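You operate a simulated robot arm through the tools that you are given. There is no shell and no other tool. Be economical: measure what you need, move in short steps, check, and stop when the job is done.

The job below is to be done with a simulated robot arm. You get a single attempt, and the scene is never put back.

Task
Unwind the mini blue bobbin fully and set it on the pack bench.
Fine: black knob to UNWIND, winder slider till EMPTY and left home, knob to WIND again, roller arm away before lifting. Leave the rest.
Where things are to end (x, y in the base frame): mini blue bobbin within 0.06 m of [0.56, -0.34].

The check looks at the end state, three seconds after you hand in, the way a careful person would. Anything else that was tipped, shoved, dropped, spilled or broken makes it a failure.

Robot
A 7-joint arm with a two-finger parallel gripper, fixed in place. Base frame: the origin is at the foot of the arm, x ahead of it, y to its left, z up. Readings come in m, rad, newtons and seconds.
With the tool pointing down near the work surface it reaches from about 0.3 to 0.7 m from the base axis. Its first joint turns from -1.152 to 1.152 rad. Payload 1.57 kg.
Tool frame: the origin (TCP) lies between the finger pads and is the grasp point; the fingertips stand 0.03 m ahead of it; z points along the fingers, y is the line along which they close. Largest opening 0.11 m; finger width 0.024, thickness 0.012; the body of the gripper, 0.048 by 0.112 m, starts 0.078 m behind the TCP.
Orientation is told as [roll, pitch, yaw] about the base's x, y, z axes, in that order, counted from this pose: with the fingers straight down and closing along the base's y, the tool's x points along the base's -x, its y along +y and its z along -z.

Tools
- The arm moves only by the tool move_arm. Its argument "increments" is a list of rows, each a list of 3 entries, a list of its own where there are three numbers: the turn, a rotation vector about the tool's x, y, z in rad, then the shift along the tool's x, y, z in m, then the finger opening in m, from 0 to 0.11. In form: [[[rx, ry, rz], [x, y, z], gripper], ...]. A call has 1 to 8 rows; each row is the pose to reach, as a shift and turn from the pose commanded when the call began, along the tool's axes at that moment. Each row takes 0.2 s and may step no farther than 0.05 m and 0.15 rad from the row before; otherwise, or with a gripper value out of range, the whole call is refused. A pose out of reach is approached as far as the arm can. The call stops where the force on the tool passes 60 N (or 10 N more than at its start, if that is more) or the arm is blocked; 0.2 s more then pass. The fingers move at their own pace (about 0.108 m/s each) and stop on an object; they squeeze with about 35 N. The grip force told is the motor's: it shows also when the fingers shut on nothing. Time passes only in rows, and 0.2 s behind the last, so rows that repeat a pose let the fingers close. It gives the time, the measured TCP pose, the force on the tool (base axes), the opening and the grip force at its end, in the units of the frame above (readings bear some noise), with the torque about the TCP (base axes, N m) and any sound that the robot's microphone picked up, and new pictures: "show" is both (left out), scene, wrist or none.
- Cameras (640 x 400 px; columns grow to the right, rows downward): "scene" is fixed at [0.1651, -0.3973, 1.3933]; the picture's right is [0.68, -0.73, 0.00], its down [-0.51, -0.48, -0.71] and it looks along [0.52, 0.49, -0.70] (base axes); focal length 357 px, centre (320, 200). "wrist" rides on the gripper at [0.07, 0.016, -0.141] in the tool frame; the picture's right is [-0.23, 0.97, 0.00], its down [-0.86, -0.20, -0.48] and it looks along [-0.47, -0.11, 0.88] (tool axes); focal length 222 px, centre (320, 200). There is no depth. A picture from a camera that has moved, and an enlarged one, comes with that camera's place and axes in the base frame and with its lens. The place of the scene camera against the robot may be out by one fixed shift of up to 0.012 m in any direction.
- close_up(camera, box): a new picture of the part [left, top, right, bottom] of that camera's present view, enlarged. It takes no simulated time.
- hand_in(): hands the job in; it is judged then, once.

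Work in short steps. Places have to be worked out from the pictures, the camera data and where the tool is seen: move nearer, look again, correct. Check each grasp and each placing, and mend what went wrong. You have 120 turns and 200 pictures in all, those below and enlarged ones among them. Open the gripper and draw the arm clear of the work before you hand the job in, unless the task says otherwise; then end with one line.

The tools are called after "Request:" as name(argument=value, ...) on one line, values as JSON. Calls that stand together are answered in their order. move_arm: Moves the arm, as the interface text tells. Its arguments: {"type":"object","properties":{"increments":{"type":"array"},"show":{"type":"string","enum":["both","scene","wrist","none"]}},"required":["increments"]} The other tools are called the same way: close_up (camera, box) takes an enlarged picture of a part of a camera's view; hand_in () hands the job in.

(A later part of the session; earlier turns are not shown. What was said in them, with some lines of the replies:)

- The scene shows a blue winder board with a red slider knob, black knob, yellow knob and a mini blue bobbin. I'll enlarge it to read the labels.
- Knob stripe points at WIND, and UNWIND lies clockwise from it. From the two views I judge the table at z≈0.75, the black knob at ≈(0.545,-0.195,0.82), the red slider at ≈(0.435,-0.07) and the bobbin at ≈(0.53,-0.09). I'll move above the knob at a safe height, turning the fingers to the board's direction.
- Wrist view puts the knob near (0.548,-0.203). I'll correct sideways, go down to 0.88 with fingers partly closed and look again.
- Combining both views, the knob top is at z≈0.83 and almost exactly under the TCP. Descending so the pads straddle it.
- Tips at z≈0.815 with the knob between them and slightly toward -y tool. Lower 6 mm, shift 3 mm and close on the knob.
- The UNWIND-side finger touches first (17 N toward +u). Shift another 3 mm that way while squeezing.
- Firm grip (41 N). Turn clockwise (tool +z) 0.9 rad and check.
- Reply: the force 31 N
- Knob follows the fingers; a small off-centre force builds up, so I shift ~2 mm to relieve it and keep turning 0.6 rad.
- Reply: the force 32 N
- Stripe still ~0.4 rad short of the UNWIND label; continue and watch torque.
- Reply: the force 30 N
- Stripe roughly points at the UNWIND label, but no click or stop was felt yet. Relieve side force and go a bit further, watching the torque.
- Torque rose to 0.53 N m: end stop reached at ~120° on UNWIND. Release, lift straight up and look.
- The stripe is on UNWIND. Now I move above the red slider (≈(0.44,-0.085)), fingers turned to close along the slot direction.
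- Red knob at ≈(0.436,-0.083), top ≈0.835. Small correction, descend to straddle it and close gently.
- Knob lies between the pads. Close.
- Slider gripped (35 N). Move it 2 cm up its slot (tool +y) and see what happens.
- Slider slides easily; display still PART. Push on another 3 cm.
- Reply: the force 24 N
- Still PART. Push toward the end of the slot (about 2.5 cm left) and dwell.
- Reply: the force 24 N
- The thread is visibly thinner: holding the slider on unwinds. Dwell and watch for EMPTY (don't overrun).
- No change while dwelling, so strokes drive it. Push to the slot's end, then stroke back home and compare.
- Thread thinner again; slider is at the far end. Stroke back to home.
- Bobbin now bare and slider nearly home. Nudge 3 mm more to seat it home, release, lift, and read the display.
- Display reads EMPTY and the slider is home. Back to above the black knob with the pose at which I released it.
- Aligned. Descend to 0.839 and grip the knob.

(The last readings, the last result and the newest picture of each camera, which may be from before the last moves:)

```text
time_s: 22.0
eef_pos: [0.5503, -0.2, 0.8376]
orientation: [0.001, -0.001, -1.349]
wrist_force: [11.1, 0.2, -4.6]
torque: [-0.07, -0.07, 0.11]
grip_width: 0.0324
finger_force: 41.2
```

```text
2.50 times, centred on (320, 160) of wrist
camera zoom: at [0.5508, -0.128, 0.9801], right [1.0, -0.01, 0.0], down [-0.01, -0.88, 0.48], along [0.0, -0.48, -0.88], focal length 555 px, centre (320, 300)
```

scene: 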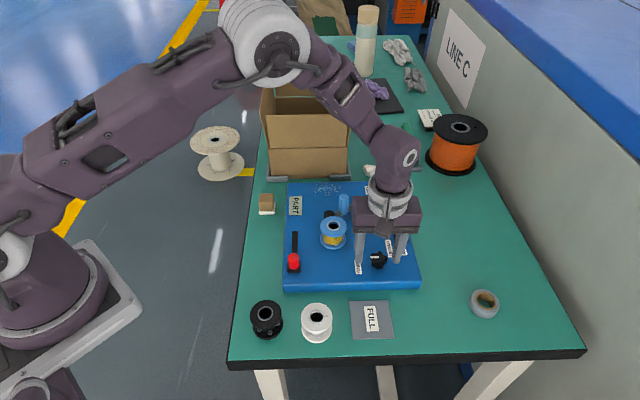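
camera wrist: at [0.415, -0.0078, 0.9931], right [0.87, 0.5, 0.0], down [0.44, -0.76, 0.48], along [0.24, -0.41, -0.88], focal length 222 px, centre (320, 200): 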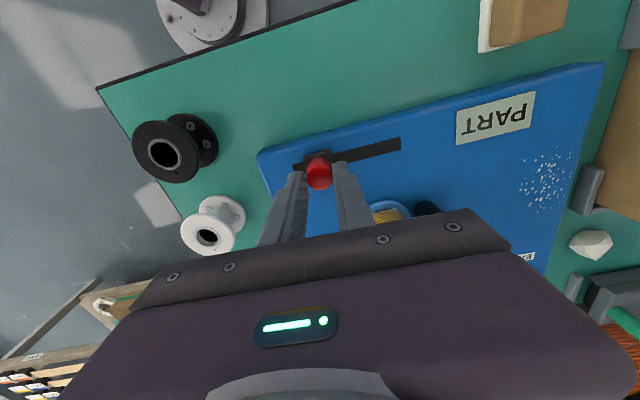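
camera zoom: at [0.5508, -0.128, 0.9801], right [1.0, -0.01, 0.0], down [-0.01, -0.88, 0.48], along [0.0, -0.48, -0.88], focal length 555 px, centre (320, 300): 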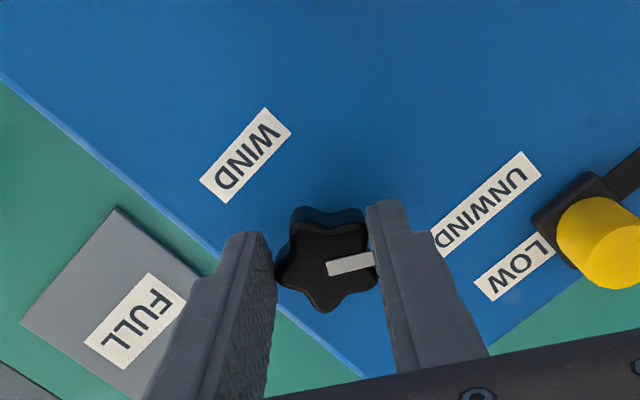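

Gripped the same way. Turn back counter-clockwise in two calls, following the knob axis drift noted earlier.

Request:
move_arm(increments=[[[0, 0, -0.15], [-0.0003, 0, 0], 0.02], [[0, 0, -0.3], [-0.0006, 0, 0], 0.02], [[0, 0, -0.45], [-0.001, 0, 0], 0.02], [[0, 0, -0.6], [-0.0013, 0, 0], 0.02], [[0, 0, -0.75], [-0.0017, 0, 0], 0.02], [[0, 0, -0.9], [-0.002, 0, 0], 0.02], [[0, 0, -1.05], [-0.0025, 0, 0], 0.02]], show="none")

Request:
close_up(camera="wrist", box=[220, 80, 420, 240])

```text
time_s: 23.6
eef_pos: [0.5494, -0.2029, 0.8377]
orientation: [-0.002, 0.004, -0.298]
wrist_force: [-8.7, -9.9, -11.4]
torque: [-0.4, -0.22, -0.07]
grip_width: 0.0323
finger_force: 40.6
```

```text
2.50 times, centred on (320, 160) of wrist
camera zoom: at [0.4875, -0.1672, 0.9805], right [0.5, 0.86, 0.0], down [0.76, -0.44, 0.48], along [0.41, -0.24, -0.88], focal length 555 px, centre (320, 300)
```

zoom: 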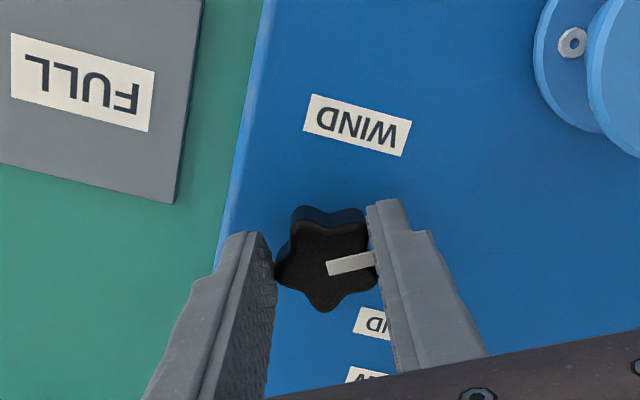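

Continue the remaining ~1.05 rad to the WIND stop.

Request:
move_arm(increments=[[[0, 0, -0.15], [0, -0.001, 0], 0.02], [[0, 0, -0.3], [0, -0.0015, 0], 0.02], [[0, 0, -0.45], [0, -0.002, 0], 0.02], [[0, 0, -0.6], [0, -0.002, 0], 0.02], [[0, 0, -0.75], [0, -0.0025, 0], 0.02], [[0, 0, -0.9], [0, -0.003, 0], 0.02], [[0, 0, -1.05], [-0.001, -0.003, 0], 0.02]], show="none")

Request:
close_up(camera="wrist", box=[220, 80, 420, 240])

```text
time_s: 25.2
eef_pos: [0.5533, -0.2059, 0.8394]
orientation: [-0.003, 0.002, 0.752]
wrist_force: [7.2, -23.1, -22.4]
torque: [-0.2, -0.38, -0.11]
grip_width: 0.0324
finger_force: 40.7
```

```text
2.50 times, centred on (320, 160) of wrist
camera zoom: at [0.4888, -0.242, 0.9809], right [-0.5, 0.87, 0.0], down [0.76, 0.44, 0.48], along [0.42, 0.24, -0.88], focal length 555 px, centre (320, 300)
```

zoom: 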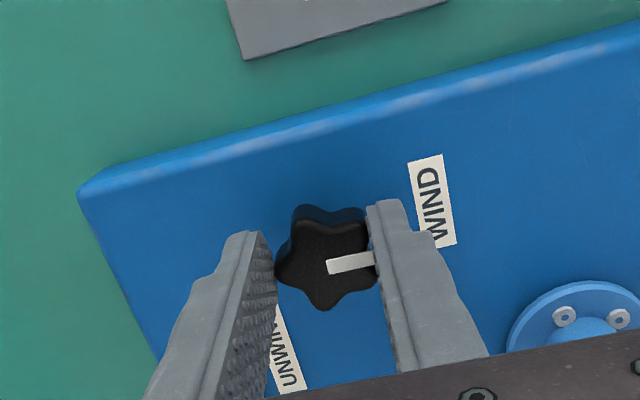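

Matches the initial WIND position. A touch more to confirm the stop.

Request:
move_arm(increments=[[[0, 0, -0.05], [0, -0.001, 0], 0.02], [[0, 0, -0.09], [0, -0.001, 0], 0.02]], show="none")

```text
time_s: 25.8
eef_pos: [0.5524, -0.2068, 0.8396]
orientation: [-0.003, 0.0, 0.839]
wrist_force: [8.9, -19.6, -12.3]
torque: [-0.48, -0.11, -0.65]
grip_width: 0.0325
finger_force: 40.3
```

Torque −0.65 N m: the WIND stop. Release and lift, then look at the whole board.

Request:
move_arm(increments=[[[0, 0, 0.04], [0, 0, 0], 0.02], [[0, 0, 0.04], [0, 0, 0], 0.055], [[0, 0, 0.04], [0, 0, 0], 0.055], [[0, 0, 0.04], [0, 0, -0.04], 0.055], [[0, 0, 0.04], [0, 0, -0.08], 0.055], [[0, 0, 0.04], [0, 0, -0.12], 0.055]], show="wrist")

Request:
close_up(camera="scene", box=[270, 170, 430, 300])

```text
time_s: 27.2
eef_pos: [0.5503, -0.2068, 0.9583]
orientation: [0.002, -0.001, 0.799]
wrist_force: [-0.4, 0.0, 0.1]
torque: [0.04, 0.01, 0.04]
grip_width: 0.0551
finger_force: 0.1
camera wrist: at [0.4894, -0.2451, 1.1006], right [-0.54, 0.84, 0.0], down [0.74, 0.47, 0.48], along [0.4, 0.26, -0.88], focal length 222 px, centre (320, 200)
```

wrist: 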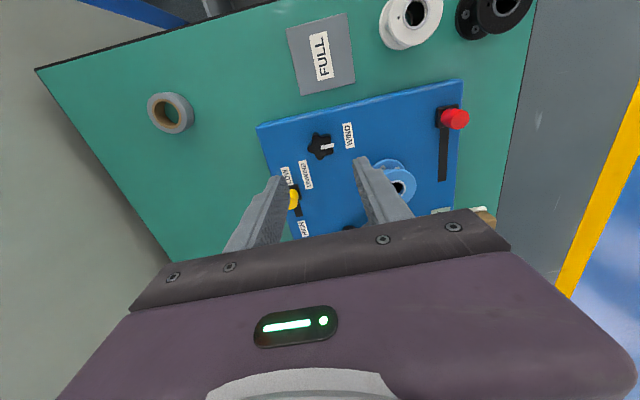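

```text
3.08 times, centred on (350, 235) of scene
camera zoom: at [0.165, -0.3973, 1.3933], right [0.68, -0.73, 0.0], down [-0.51, -0.48, -0.71], along [0.52, 0.49, -0.7], focal length 1098 px, centre (228, 92)
```

zoom: 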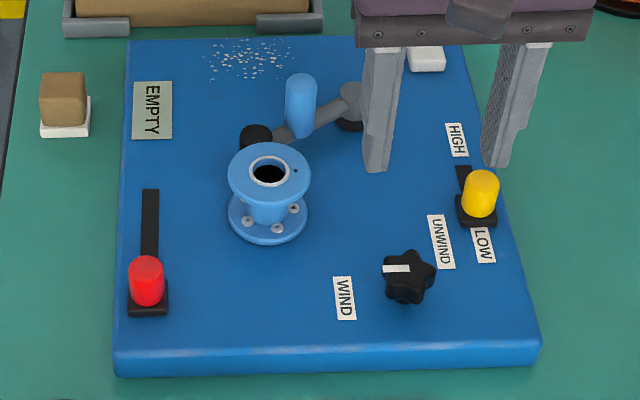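

Knob on WIND, EMPTY shown, slider home. Next the roller arm: its light-blue handle is at ≈(0.591,-0.076), z≈0.835–0.88, pivot ≈(0.648,-0.082). Move above the handle and check.

Request:
move_arm(increments=[[[0, 0, 0.15], [-0.0306, 0.0155, 0], 0.07], [[0, 0, 0.3], [-0.0612, 0.031, 0], 0.07], [[0, 0, 0.45], [-0.092, 0.0465, 0], 0.07], [[0, 0, 0.6], [-0.1225, 0.062, 0], 0.07]], show="none")

Request:
close_up(camera="wrist", box=[160, 40, 480, 240])

Request:
close_up(camera="scene", box=[280, 150, 440, 250])

```text
time_s: 28.2
eef_pos: [0.5919, -0.0748, 0.9587]
orientation: [0.001, 0.0, 0.196]
wrist_force: [-1.3, 0.8, 0.0]
torque: [-0.04, -0.03, 0.02]
grip_width: 0.0699
finger_force: 0.1
```

```text
2.00 times, centred on (320, 140) of wrist
camera zoom: at [0.5197, -0.0713, 1.1008], right [0.03, 1.0, 0.0], down [0.88, -0.03, 0.48], along [0.48, -0.02, -0.88], focal length 444 px, centre (320, 320)
```

zoom: 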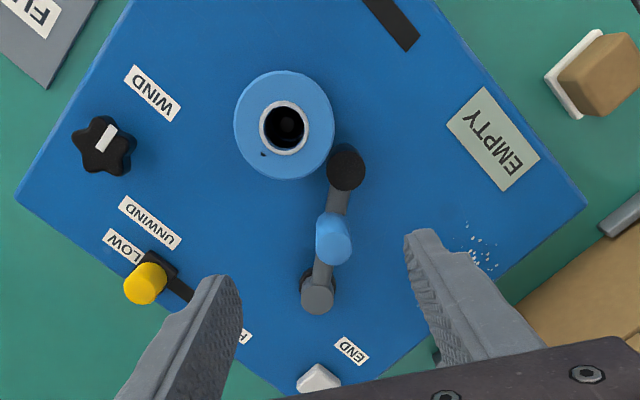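

```text
4.00 times, centred on (360, 200) of scene
camera zoom: at [0.165, -0.3973, 1.3933], right [0.68, -0.73, 0.0], down [-0.51, -0.48, -0.71], along [0.52, 0.49, -0.7], focal length 1427 px, centre (160, 200)
```

zoom: 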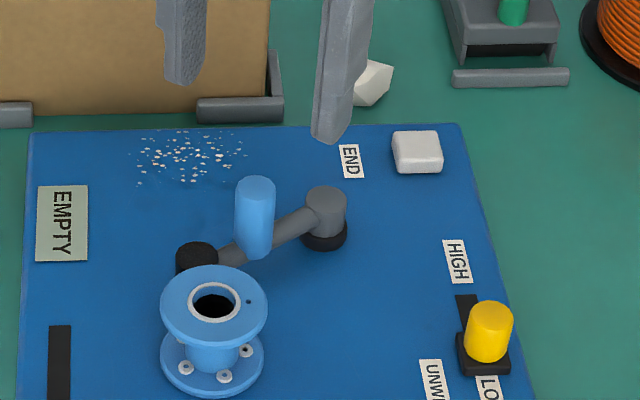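

Handle refined to ≈(0.596,-0.067). Descend around it and close.

Request:
move_arm(increments=[[[0, 0, 0], [-0.0055, 0.007, 0.045], 0.07], [[0, 0, 0], [-0.0055, 0.007, 0.086], 0.07], [[0, 0, 0], [-0.0055, 0.007, 0.086], 0.03], [[0, 0, 0], [-0.0055, 0.007, 0.086], 0.012], [[0, 0, 0], [-0.0055, 0.007, 0.086], 0.012]], show="none")

Request:
close_up(camera="wrist", box=[160, 40, 480, 240])

Request:
close_up(camera="scene", box=[280, 150, 440, 250])

```text
time_s: 29.4
eef_pos: [0.598, -0.0667, 0.8718]
orientation: [0.0, -0.001, 0.198]
wrist_force: [3.3, -2.8, -8.9]
torque: [0.04, -0.87, -0.12]
grip_width: 0.0213
finger_force: 34.2
```

```text
2.00 times, centred on (320, 140) of wrist
camera zoom: at [0.5249, -0.0645, 1.0139], right [0.03, 1.0, 0.0], down [0.88, -0.03, 0.48], along [0.48, -0.01, -0.88], focal length 444 px, centre (320, 320)
```

zoom: 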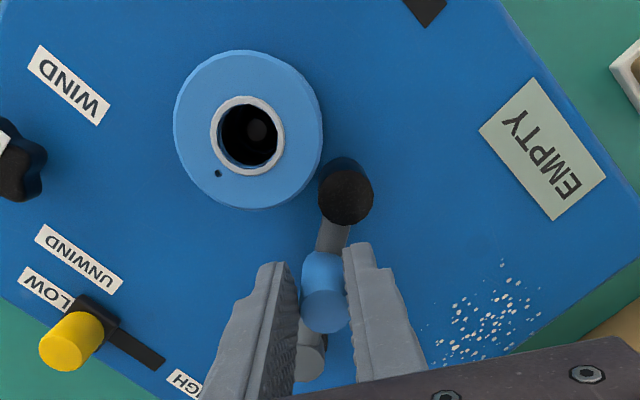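

```text
4.00 times, centred on (360, 200) of scene
camera zoom: at [0.1653, -0.3974, 1.3932], right [0.68, -0.73, 0.0], down [-0.51, -0.48, -0.71], along [0.52, 0.49, -0.7], focal length 1427 px, centre (160, 200)
```

zoom: 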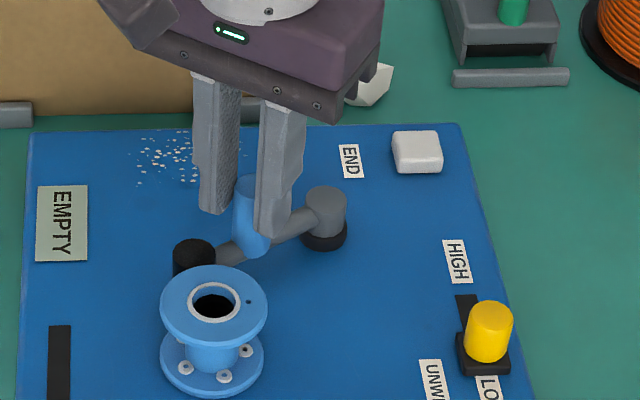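

Handle gripped (21 mm). Swing it clockwise about its pivot by ~40°, turning the gripper along.

Request:
move_arm(increments=[[[0, 0, 0.12], [-0.0044, 0.0077, 0], 0.012], [[0, 0, 0.24], [-0.0098, 0.0145, 0], 0.012], [[0, 0, 0.36], [-0.0164, 0.0201, 0], 0.012], [[0, 0, 0.48], [-0.0238, 0.0245, 0], 0.012]], show="none")

Request:
close_up(camera="scene", box=[280, 150, 440, 250])

```text
time_s: 30.4
eef_pos: [0.6145, -0.036, 0.8713]
orientation: [0.001, 0.003, -0.281]
wrist_force: [-9.9, 6.3, -9.2]
torque: [-0.14, 0.37, -0.08]
grip_width: 0.0217
finger_force: 34.2
```

```text
4.00 times, centred on (360, 200) of scene
camera zoom: at [0.165, -0.3972, 1.3933], right [0.68, -0.73, 0.0], down [-0.51, -0.48, -0.71], along [0.52, 0.49, -0.7], focal length 1427 px, centre (160, 200)
```

zoom: 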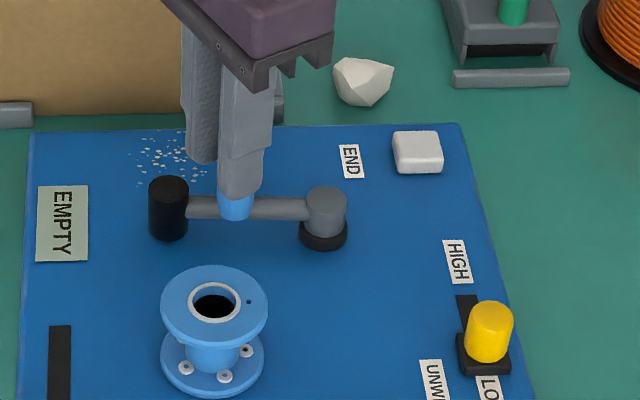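

Roller is clear of the bobbin; swing another ~17° for finger room, then release and lift.

Request:
move_arm(increments=[[[0, 0, 0.12], [-0.0042, 0.006, 0], 0.012], [[0, 0, 0.24], [-0.0094, 0.0105, 0], 0.012], [[0, 0, 0.24], [-0.0094, 0.0105, 0], 0.045], [[0, 0, 0.24], [-0.0094, 0.0105, 0], 0.045], [[0, 0, 0.24], [-0.0094, 0.0105, -0.04], 0.045], [[0, 0, 0.24], [-0.0094, 0.0105, -0.09], 0.045]], show="none")

Request:
close_up(camera="scene", box=[280, 150, 440, 250])

Request:
close_up(camera="wrist", box=[160, 40, 480, 240])

```text
time_s: 31.8
eef_pos: [0.6277, -0.0321, 0.9633]
orientation: [0.0, 0.0, -0.519]
wrist_force: [0.8, 0.8, 0.5]
torque: [0.03, -0.01, -0.01]
grip_width: 0.045
finger_force: 0.0
```

```text
4.00 times, centred on (360, 200) of scene
camera zoom: at [0.1651, -0.3973, 1.3933], right [0.68, -0.73, 0.0], down [-0.51, -0.48, -0.71], along [0.52, 0.49, -0.7], focal length 1427 px, centre (160, 200)
```

zoom: 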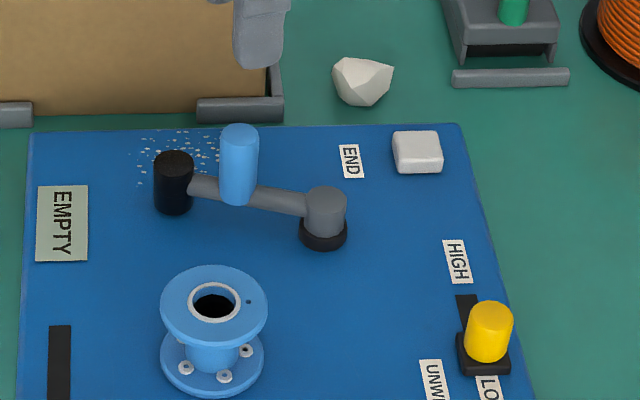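

```text
2.00 times, centred on (320, 140) of wrist
camera zoom: at [0.5745, 0.0176, 1.1054], right [0.68, 0.73, 0.0], down [0.64, -0.6, 0.48], along [0.35, -0.33, -0.88], focal length 444 px, centre (320, 320)
```

zoom: 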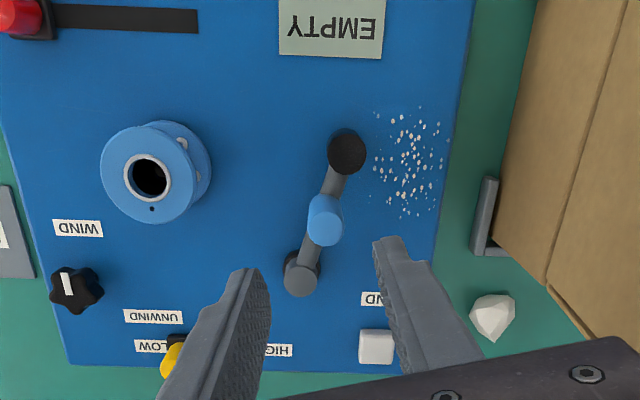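

Roller arm stays away. Now move above the bobbin (≈(0.542,-0.089)), fingers closing along the board's long direction, and check alignment.

Request:
move_arm(increments=[[[0, 0, 0.1], [0.0154, -0.0307, 0], 0.09], [[0, 0, 0.2], [0.0308, -0.0613, 0], 0.09], [[0, 0, 0.3], [0.0462, -0.092, 0.0], 0.09], [[0, 0, 0.3], [0.0462, -0.092, 0.02], 0.09]], show="none")

Request:
close_up(camera="wrist", box=[160, 40, 480, 240])

Request:
close_up(camera="scene", box=[280, 170, 440, 270])

```text
time_s: 32.8
eef_pos: [0.541, -0.0866, 0.9424]
orientation: [-0.001, -0.001, -0.822]
wrist_force: [0.2, -0.2, 0.2]
torque: [-0.02, 0.01, 0.01]
grip_width: 0.09
finger_force: 0.0
```

```text
2.00 times, centred on (320, 140) of wrist
camera zoom: at [0.5049, -0.0254, 1.0849], right [0.87, 0.5, 0.0], down [0.44, -0.76, 0.48], along [0.24, -0.42, -0.88], focal length 444 px, centre (320, 320)
```

zoom: 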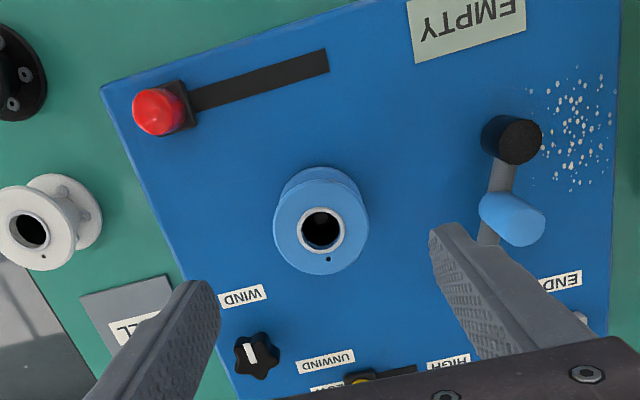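

```text
4.00 times, centred on (360, 220) of scene
camera zoom: at [0.165, -0.3973, 1.3933], right [0.68, -0.73, 0.0], down [-0.51, -0.48, -0.71], along [0.52, 0.49, -0.7], focal length 1427 px, centre (160, 120)
```

zoom: 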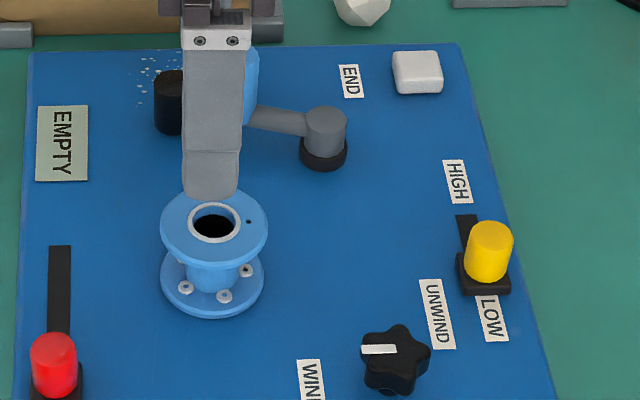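

Centred. Descend to z≈0.843 with fingers open around both flanges.

Request:
move_arm(increments=[[[0, 0, 0], [0, 0, 0.04], 0.09], [[0, 0, 0], [0, 0, 0.075], 0.09], [[0, 0, 0], [0, 0, 0.1], 0.085]], show="none")

Request:
close_up(camera="wrist", box=[160, 40, 480, 240])

Request:
close_up(camera="scene", box=[280, 170, 440, 270])

```text
time_s: 33.6
eef_pos: [0.5416, -0.0879, 0.842]
orientation: [0.001, 0.0, -0.821]
wrist_force: [0.2, -0.3, 0.6]
torque: [-0.01, 0.04, 0.01]
grip_width: 0.0848
finger_force: 0.1
```

```text
2.00 times, centred on (320, 140) of wrist
camera zoom: at [0.505, -0.0251, 0.9845], right [0.87, 0.5, 0.0], down [0.44, -0.76, 0.48], along [0.24, -0.41, -0.88], focal length 444 px, centre (320, 320)
```

zoom: 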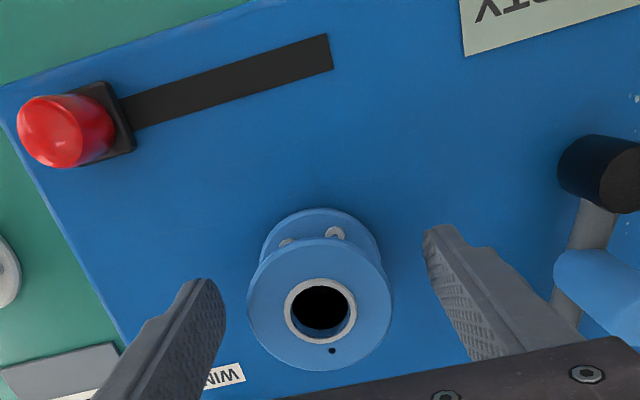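

```text
4.00 times, centred on (360, 220) of scene
camera zoom: at [0.1651, -0.3973, 1.3933], right [0.68, -0.73, 0.0], down [-0.51, -0.48, -0.71], along [0.52, 0.49, -0.7], focal length 1427 px, centre (160, 120)
```

zoom: 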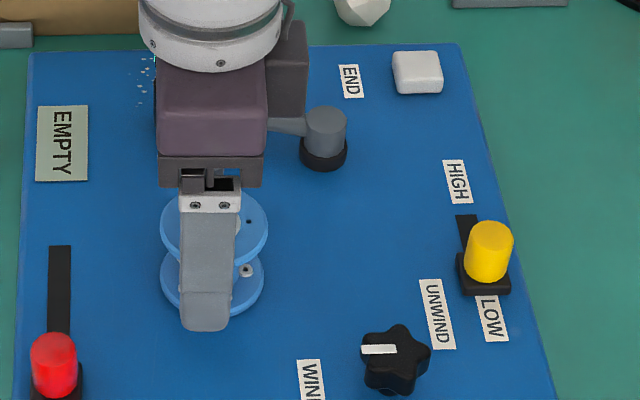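

Well centred. Close on the flanges.

Request:
move_arm(increments=[[[0, 0, 0], [0, 0, 0], 0.06], [[0, 0, 0], [0, 0, 0], 0.035], [[0, 0, 0], [0, 0, 0], 0.035]], show="none")

```text
time_s: 34.4
eef_pos: [0.5424, -0.086, 0.8439]
orientation: [-0.001, -0.001, -0.821]
wrist_force: [-0.4, -0.2, -0.5]
torque: [0.0, -0.02, 0.02]
grip_width: 0.0544
finger_force: 35.0
```

Gripped at 54 mm, 35 N, with almost no side load. Lift straight up slowly.

Request:
move_arm(increments=[[[0, 0, 0], [0, 0, -0.01], 0.035], [[0, 0, 0], [0, 0, -0.03], 0.035], [[0, 0, 0], [0, 0, -0.06], 0.035], [[0, 0, 0], [0, 0, -0.095], 0.035]])

```text
time_s: 35.4
eef_pos: [0.5417, -0.0863, 0.9373]
orientation: [0.0, 0.002, -0.82]
wrist_force: [0.0, -0.4, -0.7]
torque: [0.02, -0.01, 0.0]
grip_width: 0.0545
finger_force: 35.0
camera wrist: at [0.5048, -0.0251, 1.0797], right [0.87, 0.5, 0.0], down [0.44, -0.76, 0.48], along [0.24, -0.41, -0.88], focal length 222 px, centre (320, 200)
```

scene: 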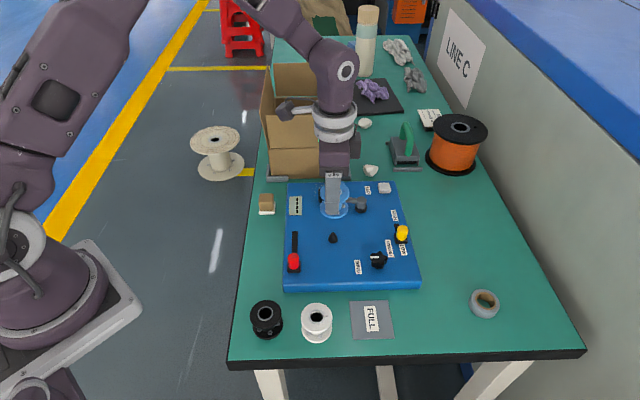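
wrist: 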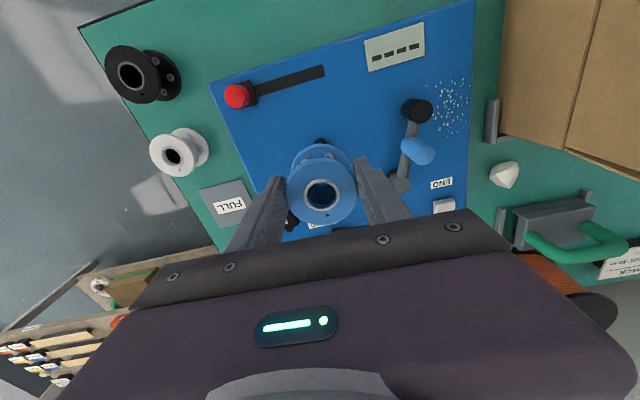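

Bobbin is off the spindle and held upright. Carry it at this height to above (0.56,-0.34).

Request:
move_arm(increments=[[[0, 0, 0], [-0.033, -0.0266, 0], 0.035], [[0, 0, 0], [-0.066, -0.0532, 0], 0.035], [[0, 0, 0], [-0.099, -0.0798, 0], 0.035], [[0, 0, 0], [-0.132, -0.1064, 0], 0.035], [[0, 0, 0], [-0.165, -0.133, 0], 0.035], [[0, 0, 0], [-0.198, -0.1596, 0], 0.035]])

```text
time_s: 36.8
eef_pos: [0.5604, -0.34, 0.9375]
orientation: [0.0, 0.001, -0.82]
wrist_force: [-0.6, 0.8, 0.0]
torque: [0.03, 0.01, 0.03]
grip_width: 0.0545
finger_force: 35.1
camera wrist: at [0.5233, -0.2786, 1.0803], right [0.87, 0.5, 0.0], down [0.44, -0.76, 0.48], along [0.24, -0.41, -0.88], focal length 222 px, centre (320, 200)
```

scene: 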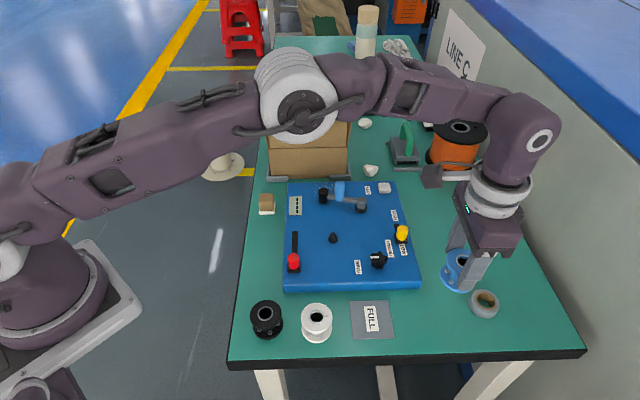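
wrist: 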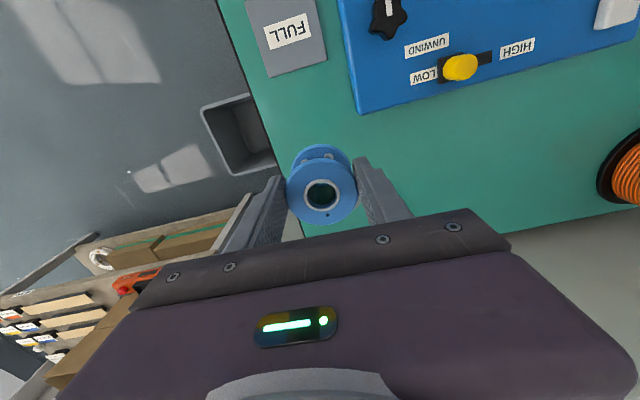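

Target is ~8 cm inside the table edge and clear of the tape. Lower to 0.825, then creep.

Request:
move_arm(increments=[[[0, 0, 0], [0, 0, 0.045], 0.035], [[0, 0, 0], [0, 0, 0.085], 0.035], [[0, 0, 0], [0, 0, 0.112], 0.035]], show="scene")

Request:
close_up(camera="scene", box=[400, 240, 540, 340])

```text
time_s: 37.6
eef_pos: [0.5594, -0.3413, 0.8261]
orientation: [0.0, -0.001, -0.819]
wrist_force: [-0.2, -0.2, -1.3]
torque: [0.04, 0.02, 0.04]
grip_width: 0.0546
finger_force: 35.0
```

scene: 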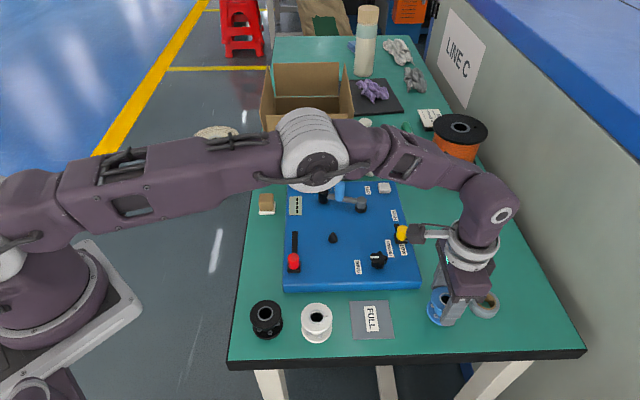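

```text
4.00 times, centred on (470, 290) of scene
camera zoom: at [0.1651, -0.3973, 1.3933], right [0.68, -0.73, 0.0], down [-0.51, -0.48, -0.71], along [0.52, 0.49, -0.7], focal length 1427 px, centre (-280, -160)
```

zoom: 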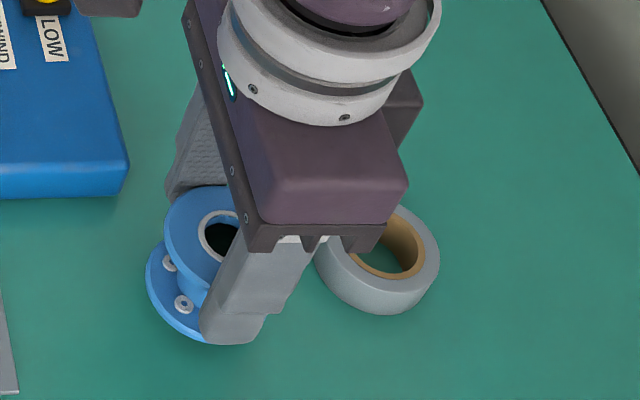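

No contact yet; tape is clear. Creep down in 5 mm rows.

Request:
move_arm(increments=[[[0, 0, 0], [0, 0, 0.005], 0.035], [[0, 0, 0], [0, 0, 0.01], 0.035], [[0, 0, 0], [0, 0, 0.014], 0.035]], show="none")

Request:
close_up(camera="scene", box=[400, 240, 540, 340])

```text
time_s: 38.4
eef_pos: [0.5595, -0.3418, 0.812]
orientation: [-0.002, 0.001, -0.82]
wrist_force: [-2.9, 0.6, 5.9]
torque: [0.18, -0.03, 0.1]
grip_width: 0.0547
finger_force: 34.7
```

```text
4.00 times, centred on (470, 290) of scene
camera zoom: at [0.1649, -0.3972, 1.3933], right [0.68, -0.73, 0.0], down [-0.51, -0.48, -0.71], along [0.52, 0.49, -0.7], focal length 1427 px, centre (-280, -160)
```

zoom: 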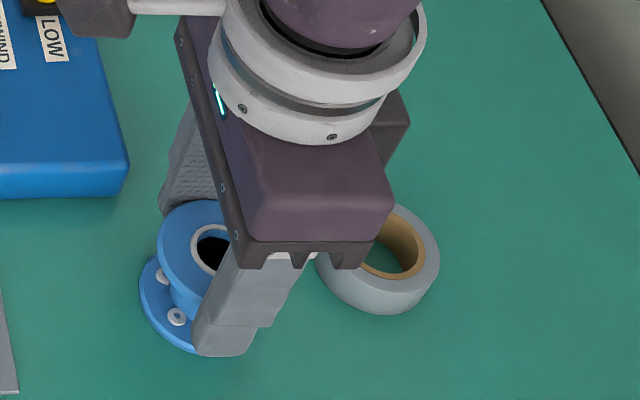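

Vertical force rose to ~6 N: touching. Confirm with 1.5 mm more.

Request:
move_arm(increments=[[[0, 0, 0], [0, 0, 0.0015], 0.035], [[0, 0, 0], [0, 0, 0.0015], 0.035]], show="none")

```text
time_s: 39.0
eef_pos: [0.5586, -0.3426, 0.8125]
orientation: [-0.001, -0.004, -0.822]
wrist_force: [-4.8, 3.7, 25.1]
torque: [0.0, 0.05, -0.15]
grip_width: 0.0545
finger_force: 34.9
```

Force 25 N: firmly on the table. Back off the extra, open moderately, then rise straight up.

Request:
move_arm(increments=[[[0, 0, 0], [0, 0, -0.0015], 0.035], [[0, 0, 0], [0, 0, -0.0015], 0.08], [[0, 0, 0], [0, 0, -0.0015], 0.08], [[0, 0, 0], [0, 0, -0.04], 0.08], [[0, 0, 0], [0, 0, -0.085], 0.08], [[0, 0, 0], [0, 0, -0.13], 0.08]])

Request:
close_up(camera="scene", box=[400, 240, 540, 340])

```text
time_s: 40.4
eef_pos: [0.5596, -0.3424, 0.9415]
orientation: [0.001, 0.0, -0.82]
wrist_force: [0.5, 0.2, 1.0]
torque: [0.0, 0.02, 0.02]
grip_width: 0.0802
finger_force: 0.1
camera wrist: at [0.5229, -0.2804, 1.0831], right [0.87, 0.5, 0.0], down [0.44, -0.76, 0.48], along [0.24, -0.41, -0.88], focal length 222 px, centre (320, 200)
```

scene: 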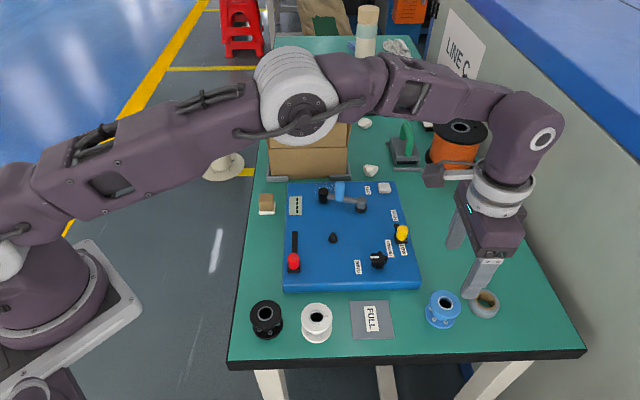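
wrist: 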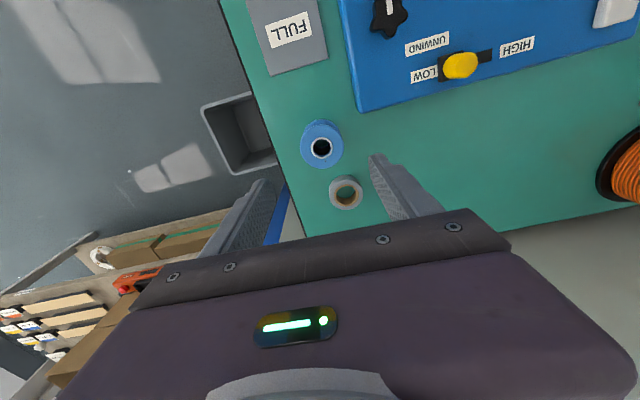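

```text
4.00 times, centred on (470, 290) of scene
camera zoom: at [0.165, -0.3973, 1.3933], right [0.68, -0.73, 0.0], down [-0.51, -0.48, -0.71], along [0.52, 0.49, -0.7], focal length 1427 px, centre (-280, -160)
```

zoom: 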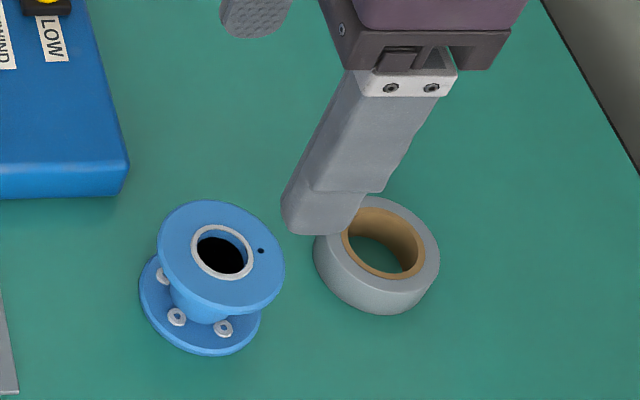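

Bobbin stands upright at about (0.56,-0.34), nothing else touched. Raise the arm clear and do a final check of the board.

Request:
move_arm(increments=[[[0, 0, 0], [0, 0, -0.045], 0.08], [[0, 0, 0], [0, 0, -0.09], 0.08], [[0, 0, 0], [0, 0, -0.135], 0.08], [[0, 0, 0], [0.035, 0, -0.15], 0.08], [[0, 0, 0], [0.075, 0, -0.15], 0.08], [[0, 0, 0], [0.115, 0, -0.15], 0.08]])

Request:
close_up(camera="scene", box=[240, 170, 520, 345])

```text
time_s: 41.8
eef_pos: [0.4806, -0.2567, 1.0902]
orientation: [0.001, 0.0, -0.82]
wrist_force: [-0.6, -0.3, 0.8]
torque: [-0.01, 0.0, 0.02]
grip_width: 0.0801
finger_force: 0.0
out of reach, approached as far as the arm can: row 3
camera wrist: at [0.4438, -0.1951, 1.2325], right [0.87, 0.5, 0.0], down [0.44, -0.76, 0.48], along [0.24, -0.42, -0.88], focal length 222 px, centre (320, 200)
```

scene: 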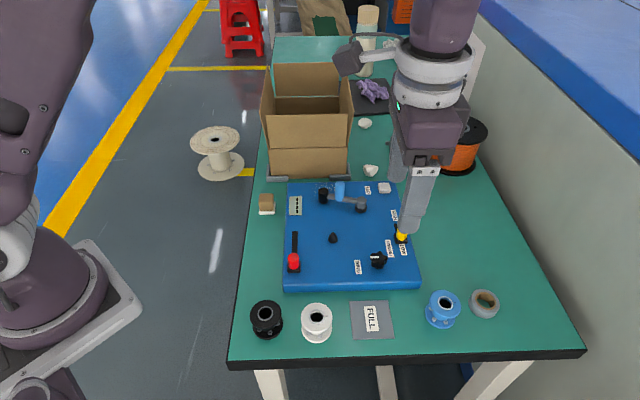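
wrist: 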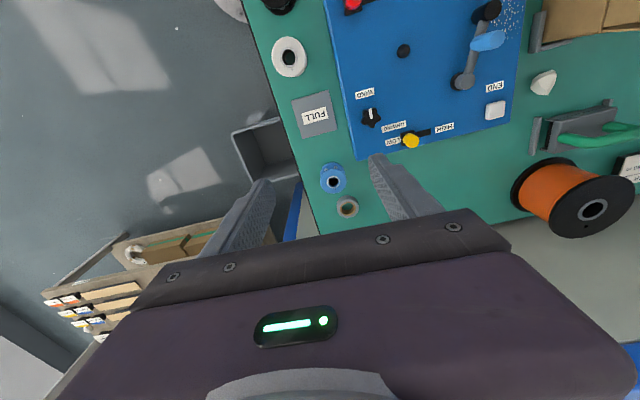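

```text
2.29 times, centred on (380, 258) of scene
camera zoom: at [0.165, -0.3973, 1.3933], right [0.68, -0.73, 0.0], down [-0.51, -0.48, -0.71], along [0.52, 0.49, -0.7], focal length 815 px, centre (183, 69)
```

zoom: 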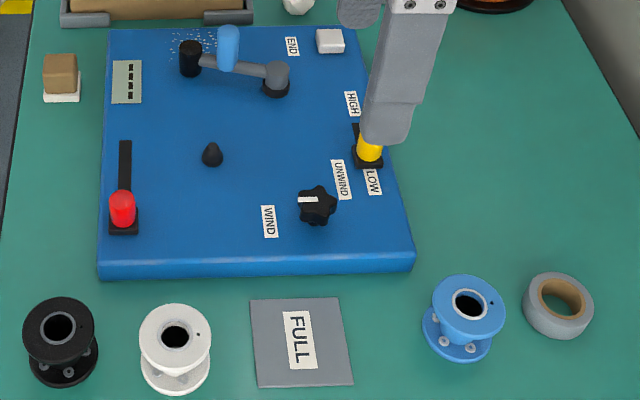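

Everything is as required: slider home, knob on WIND, roller arm away, bobbin empty on the bench, arm clear with the gripper open. Handing in.

Request:
hand_in()

```text
The job is handed in.
```

The mini blue bobbin is fully unwound (display read EMPTY) and stands upright on the pack bench at about (0.56, -0.34); the slider is home, the knob is on WIND, the roller arm is swung away, and nothing else was disturbed.
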